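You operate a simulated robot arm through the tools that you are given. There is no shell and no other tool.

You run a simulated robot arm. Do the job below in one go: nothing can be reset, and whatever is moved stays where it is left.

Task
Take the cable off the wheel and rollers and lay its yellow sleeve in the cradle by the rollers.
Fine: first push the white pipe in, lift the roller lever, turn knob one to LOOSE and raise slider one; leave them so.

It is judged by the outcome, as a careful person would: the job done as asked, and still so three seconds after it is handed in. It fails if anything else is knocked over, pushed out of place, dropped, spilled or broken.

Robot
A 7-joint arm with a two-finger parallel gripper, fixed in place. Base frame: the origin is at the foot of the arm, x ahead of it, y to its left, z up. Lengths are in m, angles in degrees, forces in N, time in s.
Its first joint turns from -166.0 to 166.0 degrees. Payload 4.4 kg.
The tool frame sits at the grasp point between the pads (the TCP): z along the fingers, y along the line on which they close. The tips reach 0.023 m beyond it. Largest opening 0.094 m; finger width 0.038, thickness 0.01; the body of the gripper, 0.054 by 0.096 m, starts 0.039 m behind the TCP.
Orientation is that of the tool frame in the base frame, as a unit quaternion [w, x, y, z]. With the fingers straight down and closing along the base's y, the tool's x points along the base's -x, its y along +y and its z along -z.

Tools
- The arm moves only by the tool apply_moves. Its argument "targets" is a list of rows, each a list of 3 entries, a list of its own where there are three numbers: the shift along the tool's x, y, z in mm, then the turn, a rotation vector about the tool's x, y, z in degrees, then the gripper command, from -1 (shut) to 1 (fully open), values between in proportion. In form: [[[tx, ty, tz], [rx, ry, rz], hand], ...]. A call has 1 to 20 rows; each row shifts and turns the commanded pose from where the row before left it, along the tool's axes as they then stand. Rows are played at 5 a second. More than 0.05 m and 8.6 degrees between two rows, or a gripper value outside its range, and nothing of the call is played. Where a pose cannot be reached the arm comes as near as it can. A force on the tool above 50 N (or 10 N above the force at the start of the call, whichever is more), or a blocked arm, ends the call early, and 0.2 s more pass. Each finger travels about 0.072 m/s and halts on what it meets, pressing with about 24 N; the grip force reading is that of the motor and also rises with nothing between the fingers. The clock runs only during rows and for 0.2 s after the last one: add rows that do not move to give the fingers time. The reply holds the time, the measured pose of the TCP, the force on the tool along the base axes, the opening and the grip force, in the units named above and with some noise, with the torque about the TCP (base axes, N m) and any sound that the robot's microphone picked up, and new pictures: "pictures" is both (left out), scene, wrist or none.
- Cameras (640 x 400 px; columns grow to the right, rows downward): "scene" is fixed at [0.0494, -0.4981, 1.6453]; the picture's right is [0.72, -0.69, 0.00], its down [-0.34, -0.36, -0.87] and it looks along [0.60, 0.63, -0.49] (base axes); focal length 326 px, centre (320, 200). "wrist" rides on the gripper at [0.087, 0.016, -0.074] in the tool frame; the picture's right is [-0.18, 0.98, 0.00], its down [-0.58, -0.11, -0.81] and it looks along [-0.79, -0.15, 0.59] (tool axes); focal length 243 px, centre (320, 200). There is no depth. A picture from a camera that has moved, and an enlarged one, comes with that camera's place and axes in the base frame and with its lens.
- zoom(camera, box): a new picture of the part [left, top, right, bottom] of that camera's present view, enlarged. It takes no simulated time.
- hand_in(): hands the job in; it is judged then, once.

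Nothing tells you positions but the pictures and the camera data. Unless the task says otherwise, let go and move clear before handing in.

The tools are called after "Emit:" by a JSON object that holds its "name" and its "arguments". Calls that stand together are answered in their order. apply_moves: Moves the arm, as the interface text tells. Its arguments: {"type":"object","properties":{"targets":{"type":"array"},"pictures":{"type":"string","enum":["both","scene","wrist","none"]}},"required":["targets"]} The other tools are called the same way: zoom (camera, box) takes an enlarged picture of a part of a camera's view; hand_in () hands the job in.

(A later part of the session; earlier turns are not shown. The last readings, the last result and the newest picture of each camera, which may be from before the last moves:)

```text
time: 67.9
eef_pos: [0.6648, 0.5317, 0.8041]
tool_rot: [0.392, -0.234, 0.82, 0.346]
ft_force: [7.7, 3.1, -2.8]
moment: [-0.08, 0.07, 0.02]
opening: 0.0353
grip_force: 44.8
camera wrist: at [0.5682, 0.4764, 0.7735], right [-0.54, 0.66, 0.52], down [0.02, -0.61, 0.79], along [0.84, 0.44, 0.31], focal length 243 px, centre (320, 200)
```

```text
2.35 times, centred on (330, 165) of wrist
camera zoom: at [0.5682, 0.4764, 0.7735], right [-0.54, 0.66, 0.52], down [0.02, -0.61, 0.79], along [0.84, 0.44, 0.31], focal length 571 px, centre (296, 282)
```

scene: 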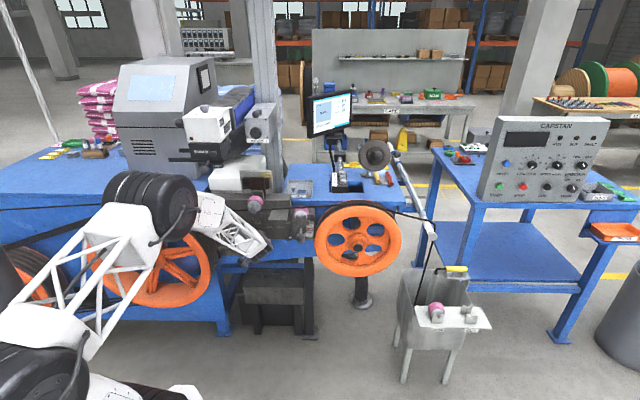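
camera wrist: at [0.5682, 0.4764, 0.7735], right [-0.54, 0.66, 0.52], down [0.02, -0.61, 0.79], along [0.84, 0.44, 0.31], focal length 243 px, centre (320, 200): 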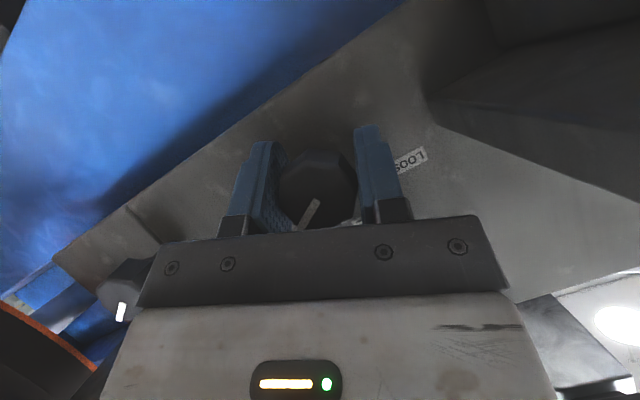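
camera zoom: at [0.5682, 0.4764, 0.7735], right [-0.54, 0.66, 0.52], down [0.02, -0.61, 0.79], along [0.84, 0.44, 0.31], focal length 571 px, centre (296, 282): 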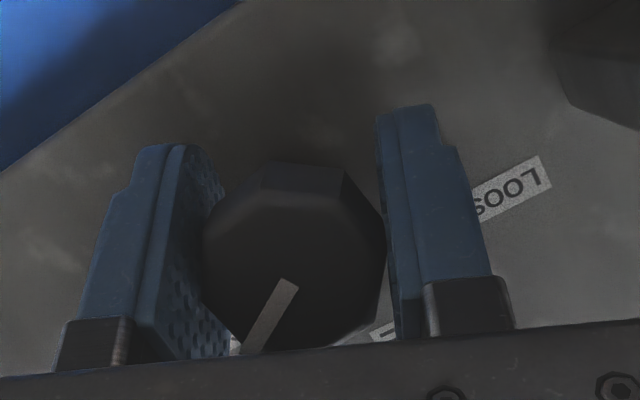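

Gripped (35 mm). Now turning it counter-clockwise about its axis by 45°.

Emit:
{"name": "apply_moves", "arguments": {"targets": [[[0, 0, 0], [3.7, 0, -6.54], -1], [[0, 0, 0], [3.7, 0, -6.54], -1], [[0, 0, 0], [3.7, 0, -6.54], -1], [[0, 0, 0], [3.7, 0, -6.54], -1], [[0, 0, 0], [3.7, 0, -6.54], -1], [[0, 0, 0], [3.7, 0, -6.54], -1]], "pictures": "wrist"}}

Emit:
{"name": "zoom", "arguments": {"camera": "wrist", "box": [200, 80, 460, 250]}}

```text
time: 68.9
eef_pos: [0.6645, 0.5303, 0.803]
tool_rot: [0.474, -0.357, 0.789, 0.162]
ft_force: [-8.6, 5.8, 5.3]
moment: [-0.37, 0.34, 0.08]
opening: 0.0351
grip_force: 45.4
out of reach, approached as far as the arm can: row 4, 5
stopped in row 5: the force on the tool passed its limit at 63 N (the readings are from after the stop); the commanded pose is now the measured one
camera wrist: at [0.5813, 0.4626, 0.7644], right [-0.65, 0.76, 0.08], down [-0.26, -0.32, 0.91], along [0.72, 0.57, 0.4], focal length 243 px, centre (320, 200)
```

wrist: 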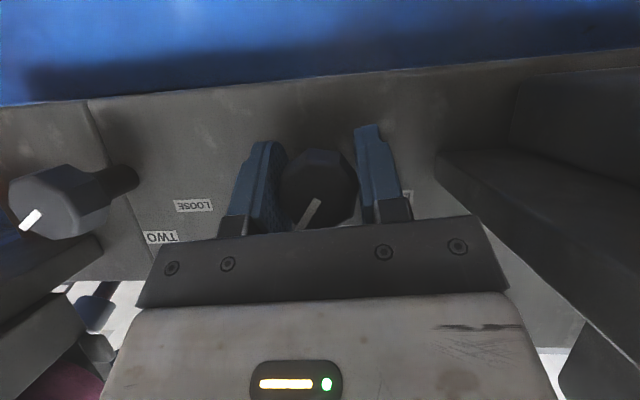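

```text
2.35 times, centred on (330, 165) of wrist
camera zoom: at [0.5813, 0.4626, 0.7644], right [-0.65, 0.76, 0.08], down [-0.26, -0.32, 0.91], along [0.72, 0.57, 0.4], focal length 571 px, centre (296, 282)
```

zoom: 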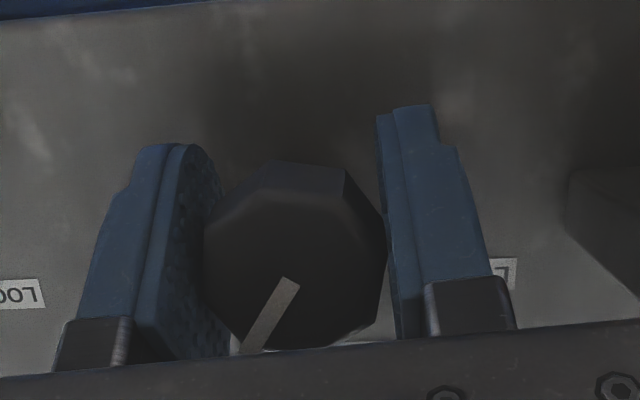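

The knob followed the fingers by about 27° before the wrist reached its limit. I'll release, back off, roll back and take another grip.

Emit:
{"name": "apply_moves", "arguments": {"targets": [[[0, 0, 0], [0, 0, 0], 0.4], [[0, 0, 0], [0, 0, 0], 0.4], [[7.4, 0, -13], [0, 0, 0], 0.4], [[7.4, 0, -13], [0, 0, 0], 0.4], [[7.4, 0, -13], [0, 0, 0], 0.4], [[0, 0, 0], [-3.7, 0, 6.54], 0.4], [[0, 0, 0], [-3.7, 0, 6.54], 0.4], [[0, 0, 0], [-3.7, 0, 6.54], 0.4], [[0, 0, 0], [-3.7, 0, 6.54], 0.4], [[0, 0, 0], [-3.7, 0, 6.54], 0.4], [[0, 0, 0], [0, 0, 0], 0.4]], "pictures": "wrist"}}

Emit:
{"name": "zoom", "arguments": {"camera": "wrist", "box": [200, 80, 460, 250]}}

```text
time: 71.3
eef_pos: [0.6343, 0.4975, 0.8042]
tool_rot: [0.346, -0.19, 0.822, 0.411]
ft_force: [-0.5, 0.6, 0.2]
moment: [0.01, -0.04, 0.01]
opening: 0.0657
grip_force: 0.0
camera wrist: at [0.5348, 0.4451, 0.7807], right [-0.46, 0.58, 0.67], down [0.13, -0.7, 0.7], along [0.88, 0.41, 0.24], focal length 243 px, centre (320, 200)
```

wrist: 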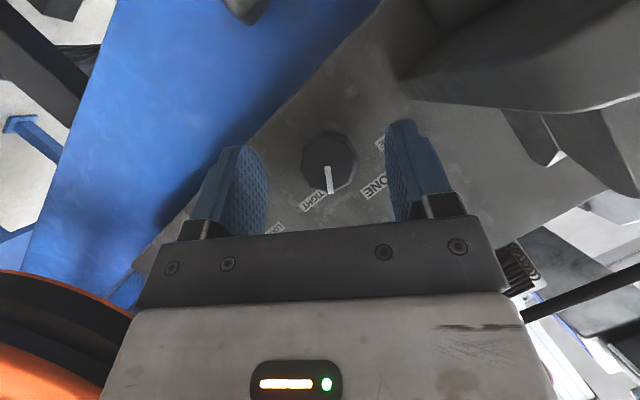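

```text
2.35 times, centred on (330, 165) of wrist
camera zoom: at [0.5348, 0.4451, 0.7807], right [-0.46, 0.58, 0.67], down [0.13, -0.7, 0.7], along [0.88, 0.41, 0.24], focal length 571 px, centre (296, 282)
```

zoom: 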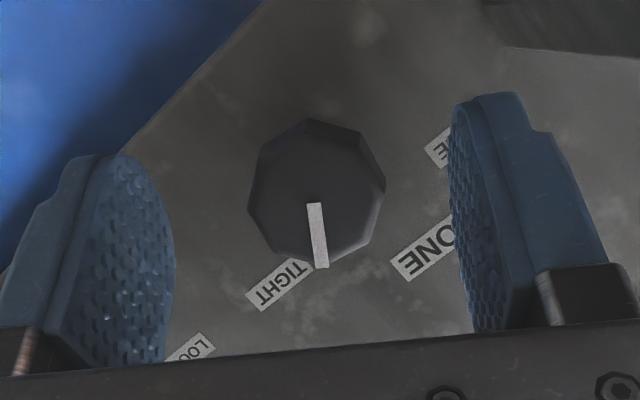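

The knob stayed where I left it. Re-gripping and turning again.

Emit:
{"name": "apply_moves", "arguments": {"targets": [[[-7.4, 1, 13.1], [0, 0, 0], 0.4], [[-7.4, 1, 13.1], [0, 0, 0], 0.4], [[-7.4, 0, 13.1], [0, 0, 0], 0.4], [[0, 0, 0], [0, 0, 0], -1], [[0, 0, 0], [0, 0, 0], -1], [[0, 0, 0], [0, 0, 0], -1], [[0, 0, 0], [3.7, 0, -6.54], -1], [[0, 0, 0], [3.7, 0, -6.54], -1], [[0, 0, 0], [3.7, 0, -6.54], -1], [[0, 0, 0], [3.7, 0, -6.54], -1]], "pictures": "wrist"}}

Emit:
{"name": "zoom", "arguments": {"camera": "wrist", "box": [200, 80, 460, 250]}}

```text
time: 73.5
eef_pos: [0.6648, 0.5306, 0.8042]
tool_rot: [0.451, -0.326, 0.803, 0.214]
ft_force: [21.0, -17.1, -12.9]
moment: [0.51, -0.48, 0.23]
opening: 0.0353
grip_force: 44.8
camera wrist: at [0.5772, 0.4665, 0.7668], right [-0.63, 0.75, 0.21], down [-0.17, -0.4, 0.9], along [0.75, 0.53, 0.38], focal length 243 px, centre (320, 200)
```

wrist: 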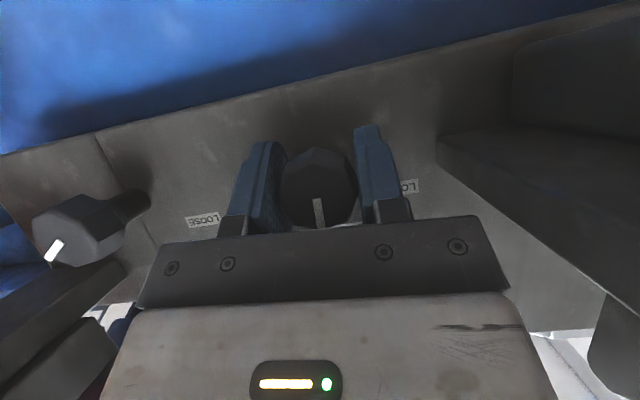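

```text
2.35 times, centred on (330, 165) of wrist
camera zoom: at [0.5772, 0.4665, 0.7668], right [-0.63, 0.75, 0.21], down [-0.17, -0.4, 0.9], along [0.75, 0.53, 0.38], focal length 571 px, centre (296, 282)
```

zoom: 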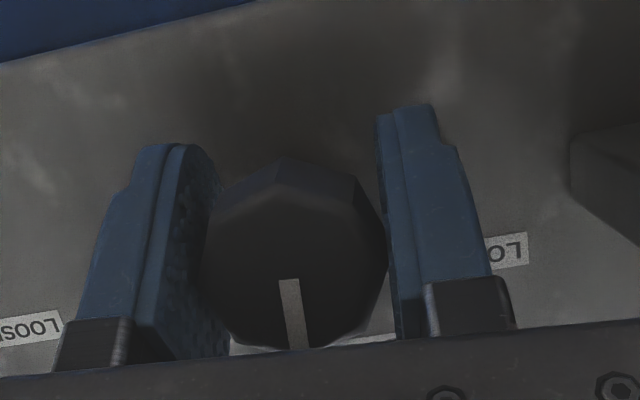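

About 57° turned so far. One more small step here, then re-grip again.

Emit:
{"name": "apply_moves", "arguments": {"targets": [[[0, -0.8, 0], [3.7, 0, -6.54], -1], [[0, 0, 0], [0, 0, 0], 0.4], [[0, 0, 0], [0, 0, 0], 0.4], [[7.4, 0, -13], [0, 0, 0], 0.4], [[7.4, 0, -13], [0, 0, 0], 0.4], [[7.4, 0, -13], [0, 0, 0], 0.4], [[0, 0, 0], [-3.7, 0, 6.54], 0.4], [[0, 0, 0], [-3.7, 0, 6.54], 0.4], [[0, 0, 0], [-3.7, 0, 6.54], 0.4], [[0, 0, 0], [-3.7, 0, 6.54], 0.4], [[0, 0, 0], [-3.7, 0, 6.54], 0.4], [[0, 0, 0], [0, 0, 0], 0.4]], "pictures": "wrist"}}

Emit:
{"name": "zoom", "arguments": {"camera": "wrist", "box": [200, 80, 460, 250]}}

```text
time: 76.1
eef_pos: [0.6334, 0.4987, 0.8049]
tool_rot: [0.346, -0.191, 0.821, 0.411]
ft_force: [0.4, -0.3, 0.1]
moment: [0.0, -0.01, -0.03]
opening: 0.0657
grip_force: 0.1
camera wrist: at [0.5348, 0.4462, 0.7818], right [-0.46, 0.58, 0.67], down [0.13, -0.7, 0.7], along [0.88, 0.41, 0.24], focal length 243 px, centre (320, 200)
```

wrist: 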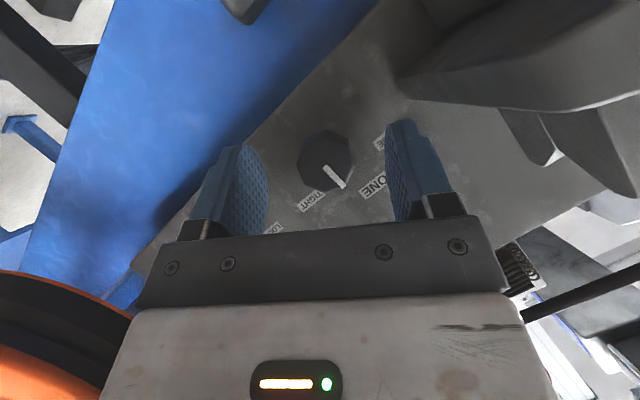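

```text
2.35 times, centred on (330, 165) of wrist
camera zoom: at [0.5348, 0.4462, 0.7818], right [-0.46, 0.58, 0.67], down [0.13, -0.7, 0.7], along [0.88, 0.41, 0.24], focal length 571 px, centre (296, 282)
```

zoom: 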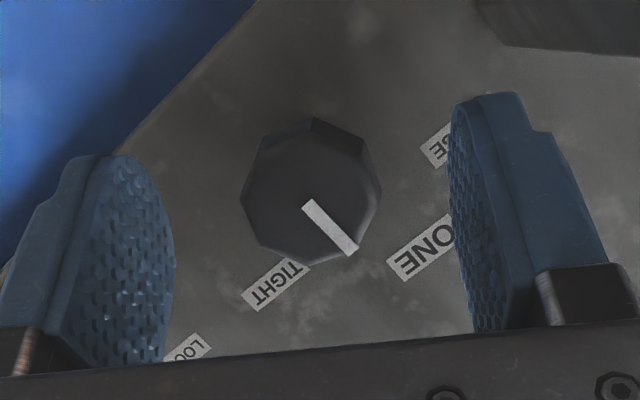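

The pointer is now about midway. Another grip and turn.

Emit:
{"name": "apply_moves", "arguments": {"targets": [[[-7.4, 0, 13.1], [0, 0, 0], 0.4], [[-7.4, 0, 13.1], [0, 0, 0], 0.4], [[-7.4, 0, 13.1], [0, 0, 0], 0.4], [[0, 0, 0], [0, 0, 0], -1], [[0, 0, 0], [0, 0, 0], -1], [[0, 0, 0], [0, 0, 0], -1], [[0, 0, 0], [3.7, 0, -6.54], -1], [[0, 0, 0], [3.7, 0, -6.54], -1], [[0, 0, 0], [3.7, 0, -6.54], -1], [[0, 0, 0], [3.7, 0, -6.54], -1], [[0, -0.5, 0], [3.7, 0, -6.54], -1]], "pictures": "none"}}

Emit:
{"name": "apply_moves", "arguments": {"targets": [[[0, 0, 0], [0, 0, 0], 0.4], [[0, 0, 0], [0, 0, 0], 0.4], [[7.4, 0, -13], [0, 0, 0], 0.4], [[7.4, 0, -13], [0, 0, 0], 0.4], [[7.4, 0, -13], [0, 0, 0], 0.4], [[0, 0, 0], [-3.7, 0, 6.54], 0.4], [[0, 0, 0], [-3.7, 0, 6.54], 0.4], [[0, 0, 0], [-3.7, 0, 6.54], 0.4], [[0, 0, 0], [-3.7, 0, 6.54], 0.4], [[0, 0, 0], [-3.7, 0, 6.54], 0.4], [[0, 0, 0], [0, 0, 0], 0.4]], "pictures": "wrist"}}

Emit:
{"name": "zoom", "arguments": {"camera": "wrist", "box": [200, 80, 460, 250]}}

```text
time: 78.5
eef_pos: [0.6657, 0.5315, 0.8056]
tool_rot: [0.474, -0.356, 0.789, 0.162]
ft_force: [-7.5, 9.9, -0.9]
moment: [0.36, -0.37, -0.17]
opening: 0.0352
grip_force: 44.5
```

```text
time: 80.9
eef_pos: [0.6338, 0.498, 0.8052]
tool_rot: [0.346, -0.191, 0.821, 0.412]
ft_force: [0.5, -0.1, -0.4]
moment: [0.0, -0.01, 0.02]
opening: 0.0659
grip_force: 0.1
camera wrist: at [0.535, 0.4455, 0.7816], right [-0.46, 0.58, 0.67], down [0.13, -0.7, 0.7], along [0.88, 0.41, 0.24], focal length 243 px, centre (320, 200)
```

wrist: 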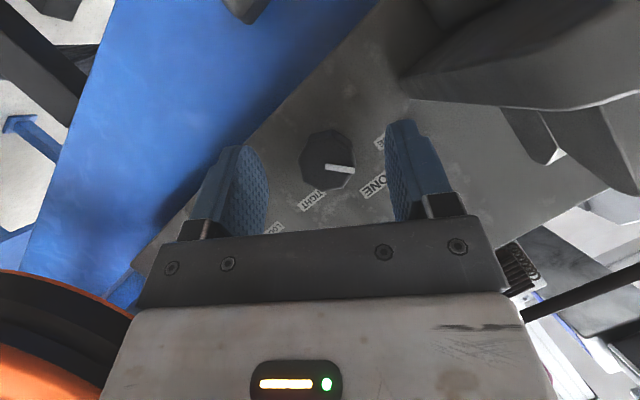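

```text
2.35 times, centred on (330, 165) of wrist
camera zoom: at [0.535, 0.4455, 0.7816], right [-0.46, 0.58, 0.67], down [0.13, -0.7, 0.7], along [0.88, 0.41, 0.24], focal length 571 px, centre (296, 282)
```

zoom: 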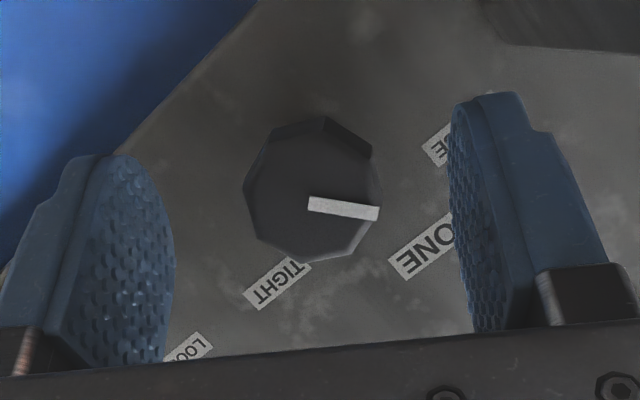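

Nearly there, with about 25–30° remaining. One last grip, turning gently until LOOSE.

Emit:
{"name": "apply_moves", "arguments": {"targets": [[[-7.4, 0, 13.1], [0, 0, 0], 0.4], [[-7.4, 0, 13.1], [0, 0, 0], 0.4], [[-7.4, 0, 13.1], [0, 0, 0], 0.4], [[0, 0, 0], [0, 0, 0], -1], [[0, 0, 0], [0, 0, 0], -1], [[0, 0, 0], [0, 0, 0], -1], [[0, 0, 0], [3.7, 0, -6.54], -1], [[0, 0, 0], [3.7, 0, -6.54], -1], [[0, 0, 0], [3.7, 0, -6.54], -1]], "pictures": "none"}}

Emit:
{"name": "apply_moves", "arguments": {"targets": [[[0, 0, 0], [1.9, 0, -3.27], -1], [[0, 0, 0], [1.9, 0, -3.27], -1]], "pictures": "wrist"}}

Emit:
{"name": "zoom", "arguments": {"camera": "wrist", "box": [200, 80, 460, 250]}}

```text
time: 82.9
eef_pos: [0.6651, 0.5315, 0.8047]
tool_rot: [0.428, -0.293, 0.812, 0.265]
ft_force: [-16.4, 6.8, 7.4]
moment: [0.41, 0.3, -0.04]
opening: 0.0353
grip_force: 44.6
```

```text
time: 83.5
eef_pos: [0.665, 0.5322, 0.8056]
tool_rot: [0.453, -0.326, 0.802, 0.214]
ft_force: [-23.0, 21.6, 13.1]
moment: [0.37, 0.32, 0.06]
opening: 0.0353
grip_force: 45.0
camera wrist: at [0.5783, 0.4673, 0.7679], right [-0.63, 0.75, 0.21], down [-0.17, -0.4, 0.9], along [0.75, 0.53, 0.38], focal length 243 px, centre (320, 200)
```

wrist: 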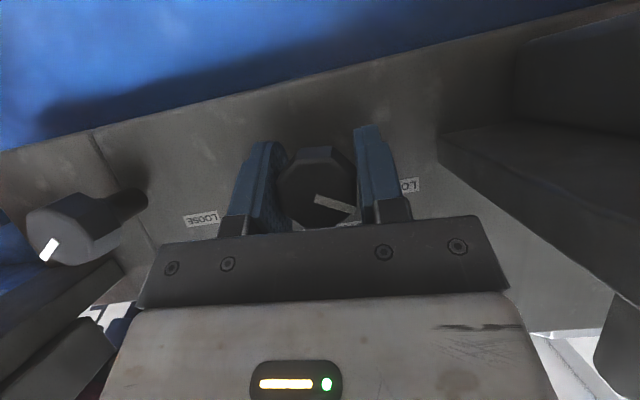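

```text
2.35 times, centred on (330, 165) of wrist
camera zoom: at [0.5783, 0.4673, 0.7679], right [-0.63, 0.75, 0.21], down [-0.17, -0.4, 0.9], along [0.75, 0.53, 0.38], focal length 571 px, centre (296, 282)
```

zoom: 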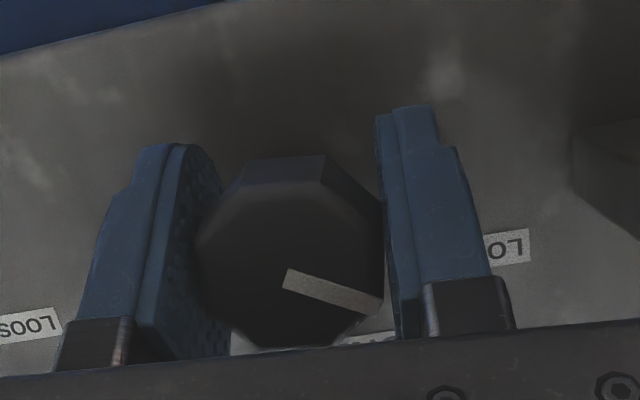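

The pointer now appears to sit toward LOOSE. I'll release, back off and verify.

Emit:
{"name": "apply_moves", "arguments": {"targets": [[[0, 0, 0], [0, 0, 0], 0.4], [[0, 0, 0], [0, 0, 0], 0.4], [[7.4, 0, -13], [0, 0, 0], 0.4], [[7.4, 0, -13], [0, 0, 0], 0.4], [[7.4, 0, -13], [0, 0, 0], 0.4], [[7.4, 0, -13], [0, 0, 0], 0.4], [[7.4, 0, -13], [0, 0, 0], 0.4], [[7.4, 0, -13], [0, 0, 0], 1]], "pictures": "wrist"}}

Emit:
{"name": "zoom", "arguments": {"camera": "wrist", "box": [240, 80, 400, 200]}}

```text
time: 85.3
eef_pos: [0.6029, 0.468, 0.8061]
tool_rot: [0.452, -0.326, 0.802, 0.214]
ft_force: [0.1, -0.3, 1.1]
moment: [0.01, 0.0, -0.01]
opening: 0.0937
grip_force: 0.0
camera wrist: at [0.5156, 0.4024, 0.7689], right [-0.63, 0.75, 0.21], down [-0.17, -0.4, 0.9], along [0.75, 0.53, 0.38], focal length 243 px, centre (320, 200)
```

wrist: 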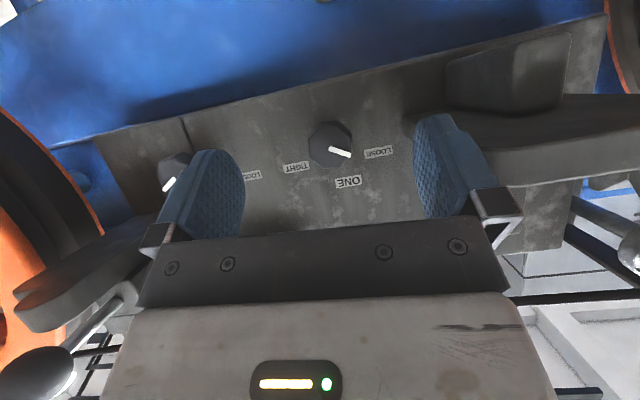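

```text
3.33 times, centred on (320, 140) of wrist
camera zoom: at [0.5156, 0.4024, 0.7689], right [-0.63, 0.75, 0.21], down [-0.17, -0.4, 0.9], along [0.75, 0.53, 0.38], focal length 809 px, centre (320, 400)
```

zoom: 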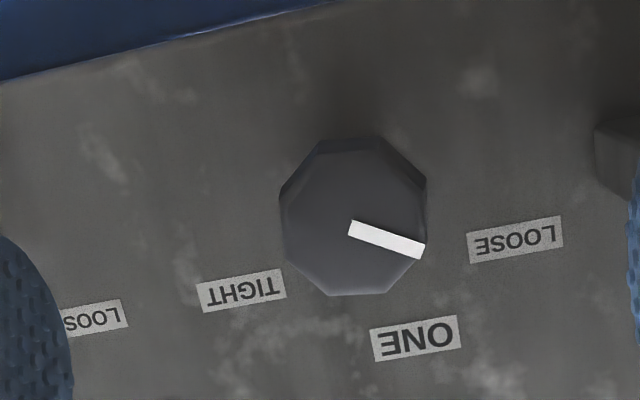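

Knob one now points at LOOSE. Next is slider one: I'll back out and rise in front of its ball at about R 0.098, N 0.764, z 0.978.

Emit:
{"name": "apply_moves", "arguments": {"targets": [[[19.2, 0, -34], [0, 0, 0], 1], [[19.2, 0, -34], [0, 0, 0], 1], [[19.2, 0, -34], [0, 0, -2.8], 1], [[-38, 0, -21.5], [0, 0, 0], 0.4], [[-38, 0, -21.5], [0, 0, 0], 0.4], [[-38, 0, -21.5], [0, 0, 0], 0.4], [[-38, 0, -21.5], [0, 0, 0], 0.4], [[0, 0, 0], [0, 0, 0], 0.4]]}}

Emit:
{"name": "zoom", "arguments": {"camera": "wrist", "box": [200, 20, 460, 200]}}

```text
time: 87.1
eef_pos: [0.5229, 0.3843, 0.9808]
tool_rot: [0.457, -0.345, 0.794, 0.203]
ft_force: [-0.5, -0.2, 0.3]
moment: [-0.03, 0.01, 0.04]
opening: 0.0662
grip_force: 0.2
camera wrist: at [0.4383, 0.3162, 0.9438], right [-0.66, 0.74, 0.17], down [-0.19, -0.38, 0.91], along [0.73, 0.56, 0.39], focal length 243 px, centre (320, 200)
```

scene: 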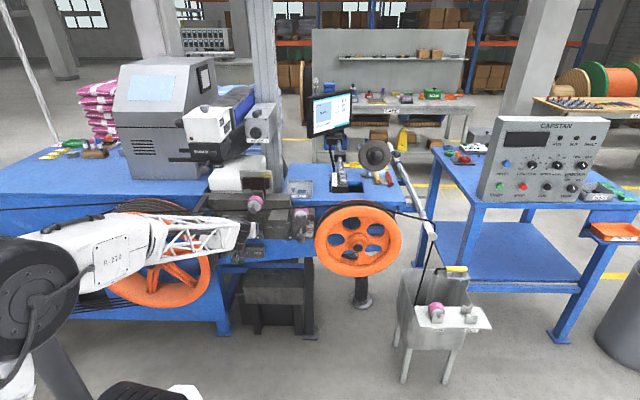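
wrist: 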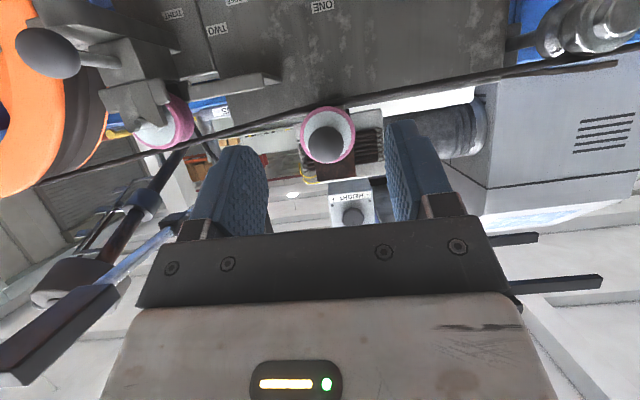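

```text
2.22 times, centred on (330, 110) of wrist
camera zoom: at [0.4383, 0.3162, 0.9438], right [-0.66, 0.74, 0.17], down [-0.19, -0.38, 0.91], along [0.73, 0.56, 0.39], focal length 539 px, centre (298, 400)
```

zoom: 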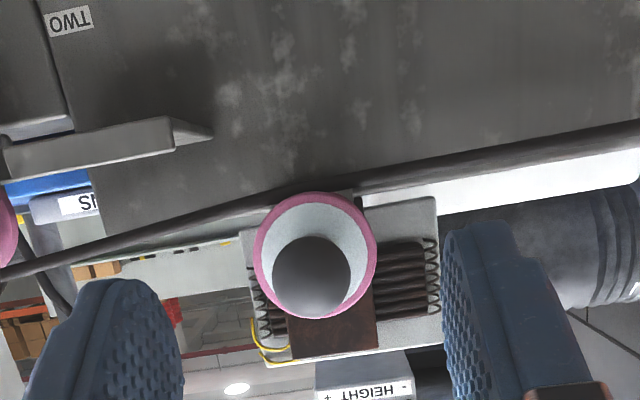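

Ball refined to R 0.0995, N 0.755, z 0.983. I'll square the yaw, slide the open fingers around the ball and grip.

Emit:
{"name": "apply_moves", "arguments": {"targets": [[[0, -1.5, 0], [2.1, 0, 1.2], 0.4], [[-13.9, 0, 23.5], [0, 0, 0], 0.4], [[-13.9, 0, 23.5], [0, 0, 0], 0.4], [[-13.9, 0, 23.5], [0, 0, 0], 0.4], [[-13.9, 0, 23.5], [0, 0, 0], 0.4], [[0, 0, 0], [0, 0, 0], 0.4]]}}

Emit:
{"name": "zoom", "arguments": {"camera": "wrist", "box": [200, 60, 460, 240]}}

Emit:
{"name": "zoom", "arguments": {"camera": "scene", "box": [200, 160, 310, 250]}}

```text
time: 88.5
eef_pos: [0.6024, 0.4594, 0.9822]
tool_rot: [0.46, -0.329, 0.802, 0.193]
ft_force: [-0.6, -0.3, 0.0]
moment: [-0.03, 0.03, 0.0]
opening: 0.0658
grip_force: 0.0
camera wrist: at [0.5143, 0.396, 0.9442], right [-0.63, 0.76, 0.17], down [-0.21, -0.37, 0.91], along [0.75, 0.53, 0.39], focal length 243 px, centre (320, 200)
```

scene: 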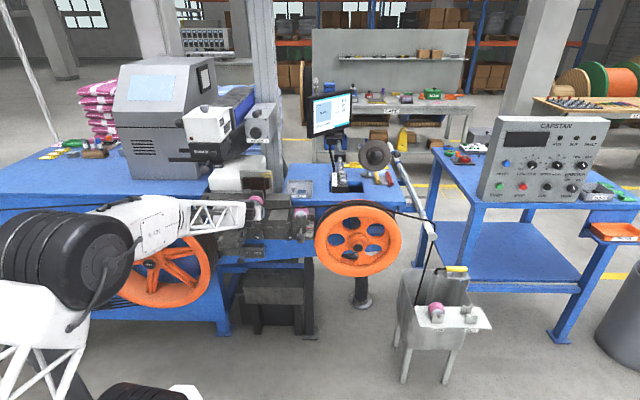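
wrist: 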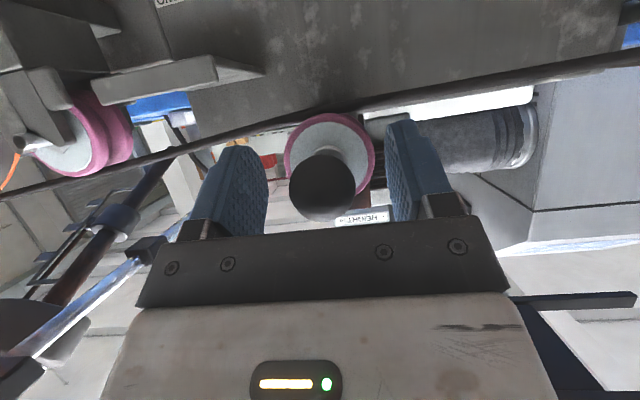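

```text
2.22 times, centred on (330, 150) of wrist
camera zoom: at [0.5143, 0.396, 0.9442], right [-0.63, 0.76, 0.17], down [-0.21, -0.37, 0.91], along [0.75, 0.53, 0.39], focal length 539 px, centre (298, 311)
```

zoom: 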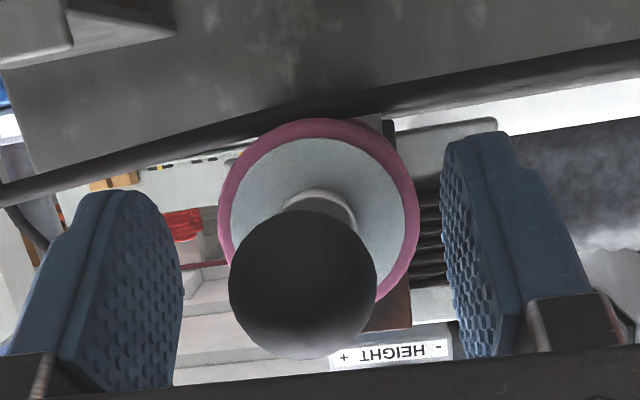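

```text
4.44 times, centred on (255, 205) of scene
camera zoom: at [0.0494, -0.4981, 1.6453], right [0.72, -0.69, 0.0], down [-0.34, -0.36, -0.87], along [0.6, 0.63, -0.49], focal length 1449 px, centre (609, 178)
```

zoom: 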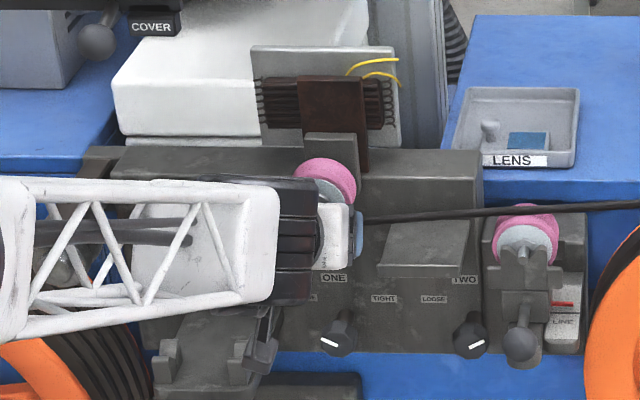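

The ball is centred between the pads. Closing on it.

Emit:
{"name": "apply_moves", "arguments": {"targets": [[[-4, 0, 1], [0, 0, 0], 0.4], [[0, 0, 0], [0, 0, 0], -1], [[0, 0, 0], [0, 0, 0], -1], [[0, 0, 0], [0, 0, 0], -1]], "pictures": "wrist"}}

```text
time: 89.5
eef_pos: [0.6028, 0.4608, 0.9855]
tool_rot: [0.46, -0.33, 0.801, 0.194]
ft_force: [-19.4, 18.5, 1.0]
moment: [0.0, 0.04, -0.02]
opening: 0.0313
grip_force: 44.5
camera wrist: at [0.5159, 0.3982, 0.9471], right [-0.63, 0.76, 0.17], down [-0.21, -0.37, 0.91], along [0.75, 0.53, 0.39], focal length 243 px, centre (320, 200)
```

wrist: 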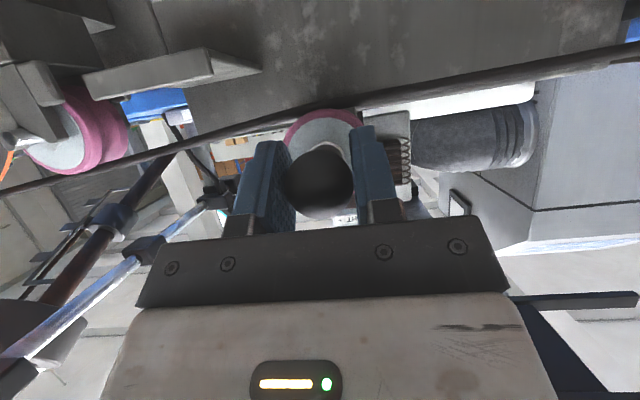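

Gripped. I'll ease the side load and start lifting the slider straight up.

Emit:
{"name": "apply_moves", "arguments": {"targets": [[[0, 0.8, 0], [0, 0, 0], -1], [[-8.7, 0, -4.9], [0, 0, 0], -1], [[-8.7, 0, -4.9], [0, 0, 0], -1], [[-8.7, 0, -4.9], [0, 0, 0], -1]]}}

Emit:
{"name": "zoom", "arguments": {"camera": "scene", "box": [200, 160, 310, 250]}}

```text
time: 90.5
eef_pos: [0.6028, 0.4614, 1.0157]
tool_rot: [0.46, -0.328, 0.802, 0.192]
ft_force: [-14.3, 22.4, -4.6]
moment: [0.18, -0.2, -0.1]
opening: 0.0313
grip_force: 44.8
camera wrist: at [0.5158, 0.3982, 0.9765], right [-0.63, 0.76, 0.17], down [-0.21, -0.37, 0.91], along [0.75, 0.53, 0.39], focal length 243 px, centre (320, 200)
```

scene: 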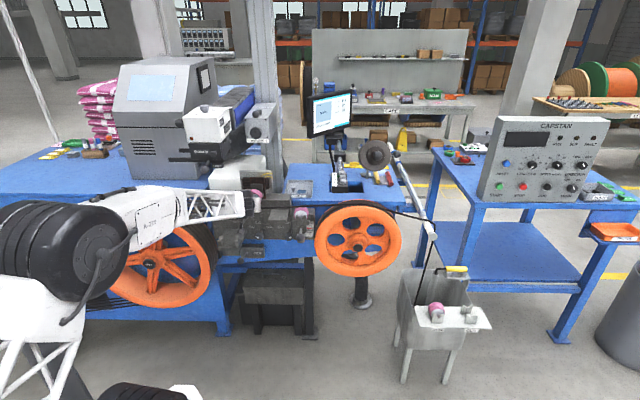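
wrist: 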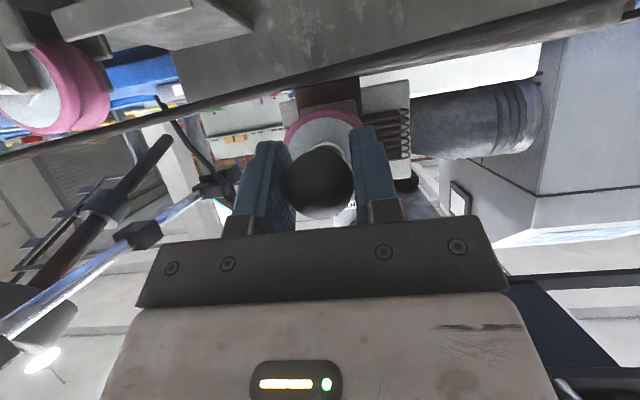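

```text
4.44 times, centred on (255, 205) of scene
camera zoom: at [0.0494, -0.4981, 1.6453], right [0.72, -0.69, 0.0], down [-0.34, -0.36, -0.87], along [0.6, 0.63, -0.49], focal length 1449 px, centre (609, 178)
```

zoom: 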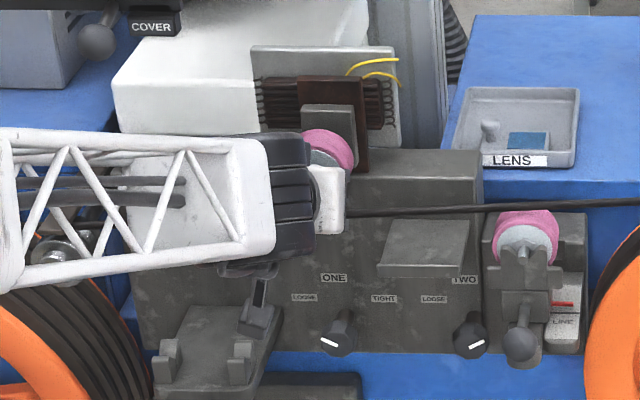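

The slider with roller one is rising and the cable stays behind. Continuing up.

Emit:
{"name": "apply_moves", "arguments": {"targets": [[[-8.7, 0.6, -4.9], [0, 0, 0], -1], [[-8.7, 0, -4.9], [0, 0, 0], -1], [[-8.7, 0, -4.9], [0, 0, 0], -1], [[-8.7, 0, -4.9], [0, 0, 0], -1]]}}

Emit:
{"name": "zoom", "arguments": {"camera": "scene", "box": [200, 160, 310, 250]}}

```text
time: 91.5
eef_pos: [0.6051, 0.4625, 1.064]
tool_rot: [0.466, -0.327, 0.799, 0.194]
ft_force: [0.3, 2.6, 4.4]
moment: [-0.24, 0.19, -0.06]
opening: 0.0002
grip_force: 5.3
camera wrist: at [0.518, 0.3995, 1.0246], right [-0.63, 0.76, 0.17], down [-0.22, -0.37, 0.9], along [0.75, 0.53, 0.4], focal length 243 px, centre (320, 200)
```

scene: 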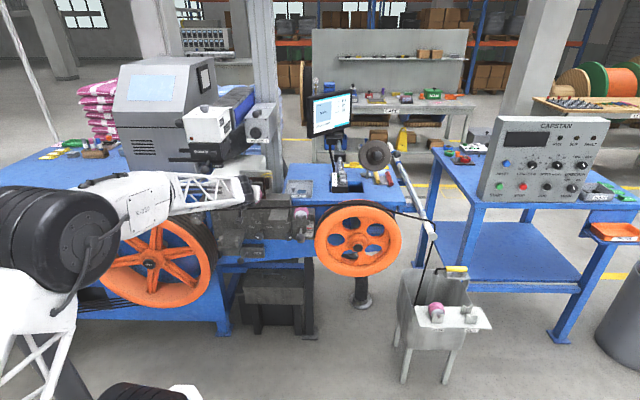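
wrist: 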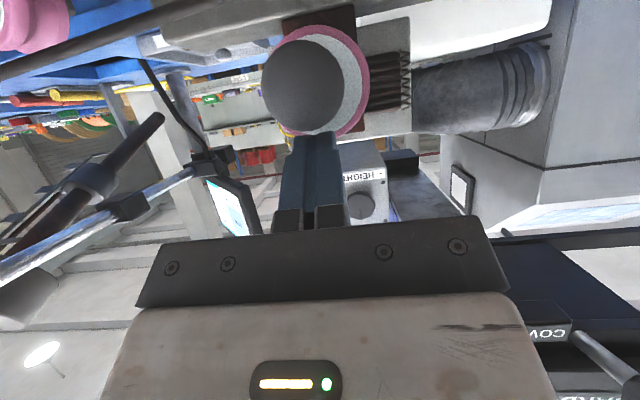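

```text
4.44 times, centred on (255, 205) of scene
camera zoom: at [0.0494, -0.4981, 1.6453], right [0.72, -0.69, 0.0], down [-0.34, -0.36, -0.87], along [0.6, 0.63, -0.49], focal length 1449 px, centre (609, 178)
```

zoom: 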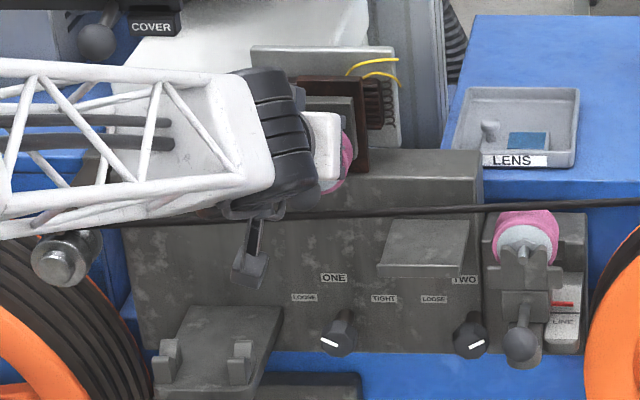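

The fingers slid off the ball, which suggests the slider reached its top. I'll hold and check that it stays up.

Emit:
{"name": "apply_moves", "arguments": {"targets": [[[-8.7, 0, -4.9], [0, 0, 0], -1], [[0, 0, 0], [0, 0, 0], -1], [[0, 0, 0], [0, 0, 0], -1], [[0, 0, 0], [0, 0, 0], -1]]}}

Emit:
{"name": "zoom", "arguments": {"camera": "scene", "box": [200, 160, 310, 250]}}

Emit:
{"name": "zoom", "arguments": {"camera": "wrist", "box": [200, 0, 460, 180]}}

```text
time: 92.5
eef_pos: [0.6044, 0.461, 1.064]
tool_rot: [0.462, -0.328, 0.801, 0.193]
ft_force: [0.4, -0.1, 0.0]
moment: [0.02, 0.03, 0.01]
opening: 0.0
grip_force: 42.4
camera wrist: at [0.5169, 0.3983, 1.0269], right [-0.63, 0.76, 0.17], down [-0.21, -0.37, 0.91], along [0.75, 0.53, 0.39], focal length 243 px, centre (320, 200)
```

scene: 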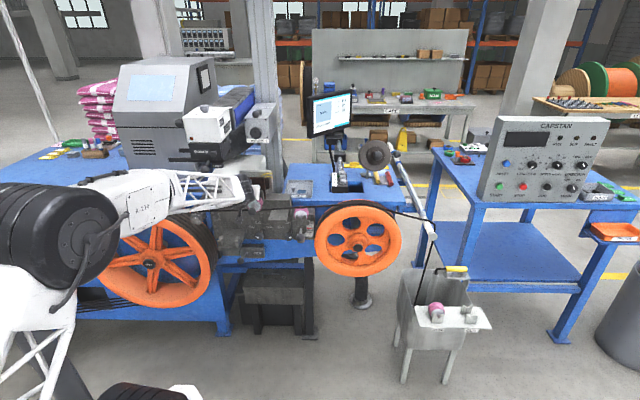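
wrist: 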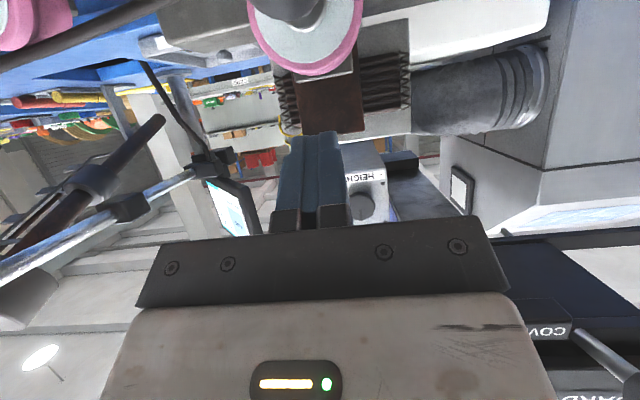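

```text
4.44 times, centred on (255, 205) of scene
camera zoom: at [0.0494, -0.4981, 1.6453], right [0.72, -0.69, 0.0], down [-0.34, -0.36, -0.87], along [0.6, 0.63, -0.49], focal length 1449 px, centre (609, 178)
```

zoom: 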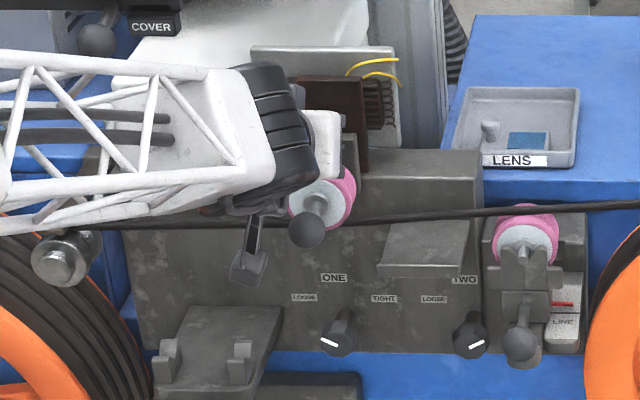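

```text
2.22 times, centred on (330, 90) of wrist
camera zoom: at [0.5169, 0.3983, 1.0269], right [-0.63, 0.76, 0.17], down [-0.21, -0.37, 0.91], along [0.75, 0.53, 0.39], focal length 539 px, centre (298, 444)
```

zoom: 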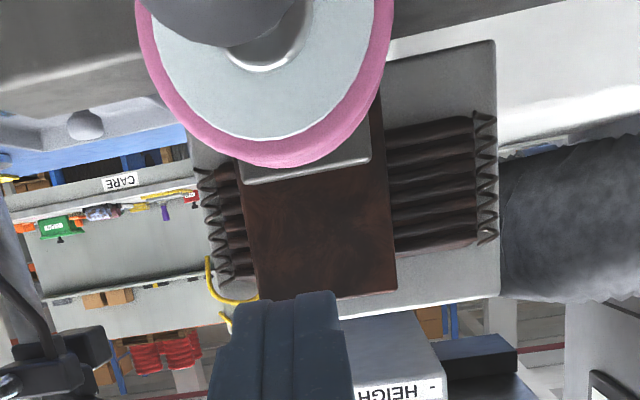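

The slider dropped back when my fingers slipped off, so pinching the ball is not reliable. Instead I'll push it up from underneath with closed fingers and find where it holds. First, back out and down below the ball.

Emit:
{"name": "apply_moves", "arguments": {"targets": [[[18.8, 0, -32.6], [0, 0, 0], -1], [[18.8, 0, -32.6], [0, 0, 0], -1], [[18.8, 0, -32.6], [0, 0, 0], -1], [[35.8, 0, 20.7], [0, 0, 0], -1], [[35.8, 0, 20.7], [0, 0, 0], -1], [[35.8, 0, 20.7], [0, 0, 0], -1], [[-16.3, 0, 28.2], [0, 0, 0], -1], [[-16.3, 0, 28.2], [0, 0, 0], -1], [[-16.3, 0, 28.2], [0, 0, 0], -1], [[0, 0, 0], [0, 0, 0], -1]]}}

Emit:
{"name": "zoom", "arguments": {"camera": "wrist", "box": [200, 60, 460, 240]}}

Emit:
{"name": "zoom", "arguments": {"camera": "scene", "box": [200, 160, 310, 250]}}

```text
time: 94.7
eef_pos: [0.5913, 0.4518, 0.9394]
tool_rot: [0.461, -0.328, 0.802, 0.192]
ft_force: [0.6, 0.2, -0.7]
moment: [-0.02, 0.0, 0.01]
opening: 0.0001
grip_force: 42.5
camera wrist: at [0.505, 0.3894, 0.9019], right [-0.63, 0.76, 0.17], down [-0.21, -0.37, 0.91], along [0.75, 0.53, 0.39], focal length 243 px, centre (320, 200)
```

scene: 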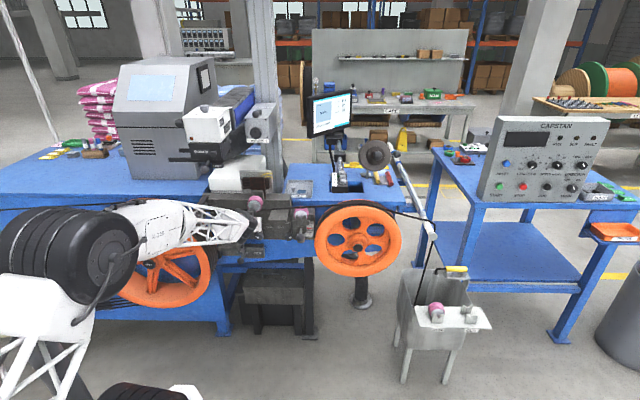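
wrist: 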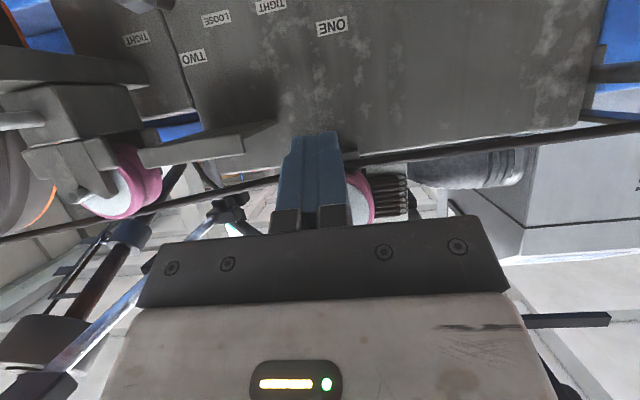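

```text
2.22 times, centred on (330, 150) of wrist
camera zoom: at [0.505, 0.3894, 0.9019], right [-0.63, 0.76, 0.17], down [-0.21, -0.37, 0.91], along [0.75, 0.53, 0.39], focal length 539 px, centre (298, 311)
```

zoom: 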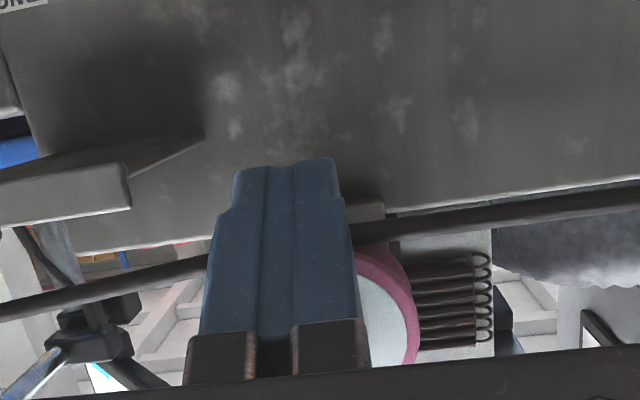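

```text
4.44 times, centred on (255, 205) of scene
camera zoom: at [0.0494, -0.4981, 1.6453], right [0.72, -0.69, 0.0], down [-0.34, -0.36, -0.87], along [0.6, 0.63, -0.49], focal length 1449 px, centre (609, 178)
```

zoom: 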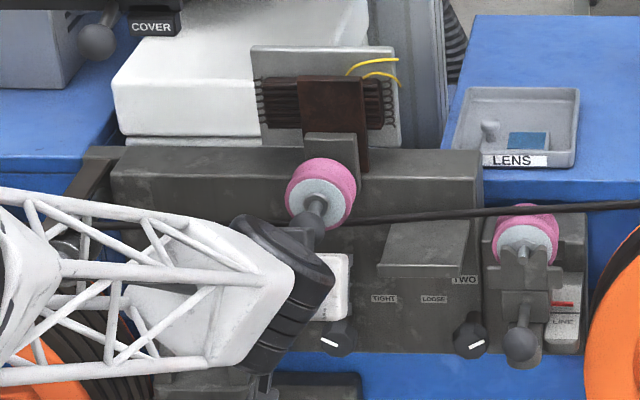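

The closed fingers are under the ball. Pushing up in steps while watching the force.

Emit:
{"name": "apply_moves", "arguments": {"targets": [[[-8.7, 0, -5], [0, 0, 0], -1], [[-8.7, 0, -5], [0, 0, 0], -1], [[-8.7, 0, -5], [0, 0, 0], -1], [[-8.7, 0, -5], [0, 0, 0], -1], [[-8.7, 0, -5], [0, 0, 0], -1]]}}

Emit:
{"name": "zoom", "arguments": {"camera": "scene", "box": [200, 160, 310, 250]}}

```text
time: 95.9
eef_pos: [0.5942, 0.4508, 0.9916]
tool_rot: [0.46, -0.329, 0.802, 0.193]
ft_force: [-0.5, 0.6, -0.4]
moment: [-0.02, 0.0, -0.01]
opening: 0.0
grip_force: 42.4
camera wrist: at [0.5062, 0.3877, 0.9532], right [-0.63, 0.76, 0.17], down [-0.21, -0.37, 0.91], along [0.75, 0.53, 0.39], focal length 243 px, centre (320, 200)
```

scene: 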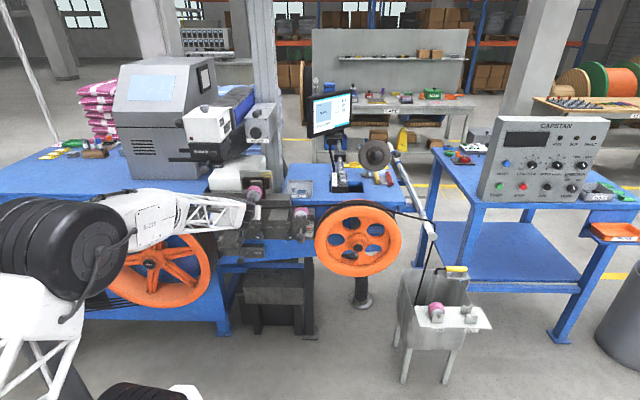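
wrist: 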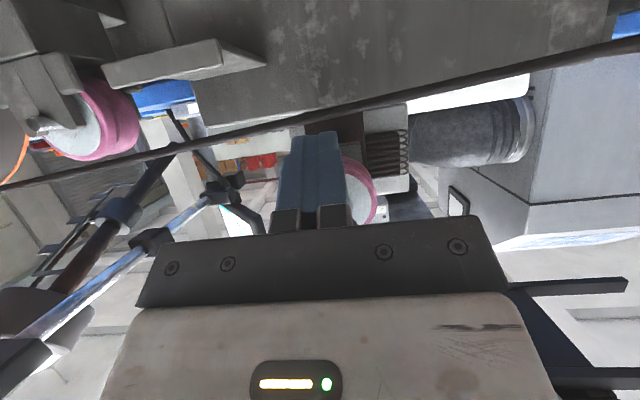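

```text
4.44 times, centred on (255, 205) of scene
camera zoom: at [0.0494, -0.4981, 1.6453], right [0.72, -0.69, 0.0], down [-0.34, -0.36, -0.87], along [0.6, 0.63, -0.49], focal length 1449 px, centre (609, 178)
```

zoom: 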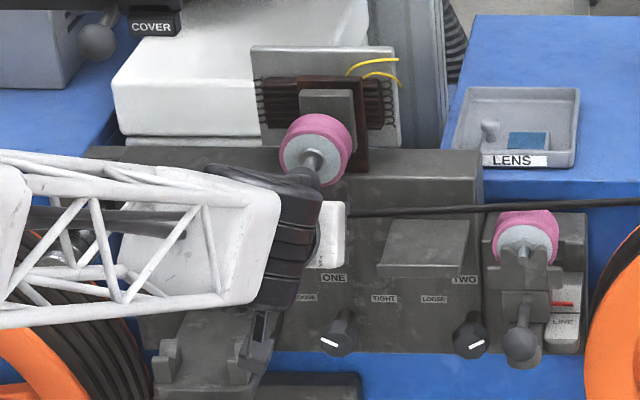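

The slider is raised about 44 mm and my fingers feel no load. I'll drop the fingers slightly to test whether it holds by itself.

Emit:
{"name": "apply_moves", "arguments": {"targets": [[[8.7, 0, 5], [0, 0, 0], -1], [[8.7, 0, 5], [0, 0, 0], -1], [[0, 0, 0], [0, 0, 0], -1], [[0, 0, 0], [0, 0, 0], -1]]}}

Emit:
{"name": "zoom", "arguments": {"camera": "scene", "box": [200, 160, 310, 250]}}

```text
time: 96.9
eef_pos: [0.5937, 0.451, 0.9713]
tool_rot: [0.461, -0.329, 0.801, 0.194]
ft_force: [0.8, -0.4, 0.0]
moment: [0.03, 0.0, 0.0]
opening: 0.0
grip_force: 42.4
camera wrist: at [0.5056, 0.388, 0.9329], right [-0.63, 0.76, 0.17], down [-0.21, -0.37, 0.91], along [0.75, 0.53, 0.39], focal length 243 px, centre (320, 200)
```

scene: 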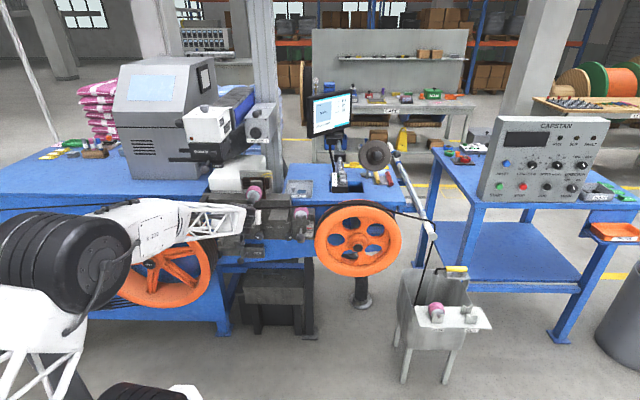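
wrist: 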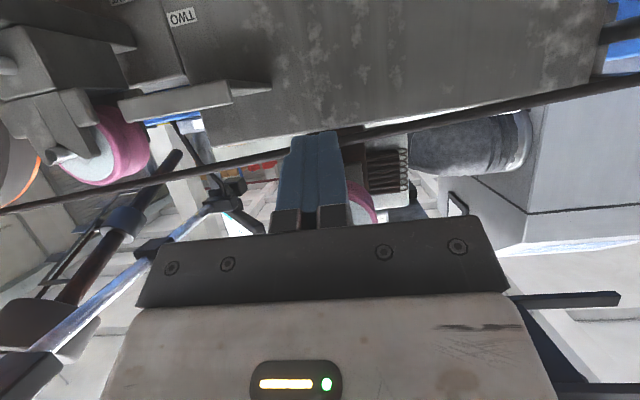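

```text
4.44 times, centred on (255, 205) of scene
camera zoom: at [0.0494, -0.4981, 1.6453], right [0.72, -0.69, 0.0], down [-0.34, -0.36, -0.87], along [0.6, 0.63, -0.49], focal length 1449 px, centre (609, 178)
```

zoom: 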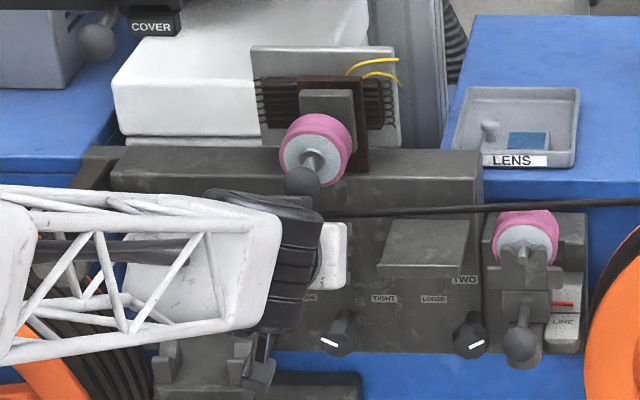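

It holds. I'll push it on up to its upper stop so it is fully raised.

Emit:
{"name": "apply_moves", "arguments": {"targets": [[[-8.7, 0, -5], [0, 0, 0], -1], [[-8.7, 0, -5], [0, 0, 0], -1], [[-8.7, 0, -5], [0, 0, 0], -1], [[-8.7, 0, -5], [0, 0, 0], -1], [[-4.4, 0, -2.5], [0, 0, 0], -1], [[-4.4, 0, -2.5], [0, 0, 0], -1]], "pictures": "scene"}}

Emit:
{"name": "zoom", "arguments": {"camera": "scene", "box": [200, 160, 310, 250]}}

```text
time: 97.9
eef_pos: [0.592, 0.4505, 0.9959]
tool_rot: [0.455, -0.33, 0.804, 0.192]
ft_force: [-1.9, -2.3, -4.0]
moment: [0.01, -0.02, 0.04]
opening: 0.0
grip_force: 42.6
stopped in row 4: the force on the tool passed its limit at 61 N (the readings are from after the stop); the commanded pose is now the measured one
```

scene: 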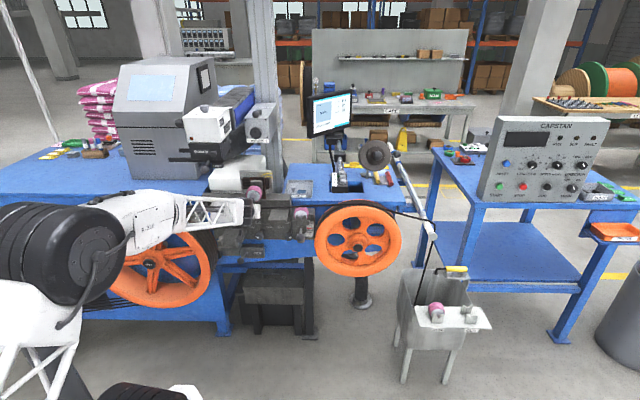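

```text
4.44 times, centred on (255, 205) of scene
camera zoom: at [0.0494, -0.4981, 1.6453], right [0.72, -0.69, 0.0], down [-0.34, -0.36, -0.87], along [0.6, 0.63, -0.49], focal length 1449 px, centre (609, 178)
```

zoom: 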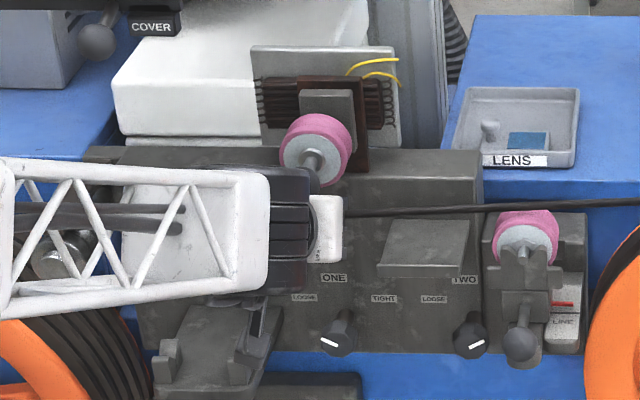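

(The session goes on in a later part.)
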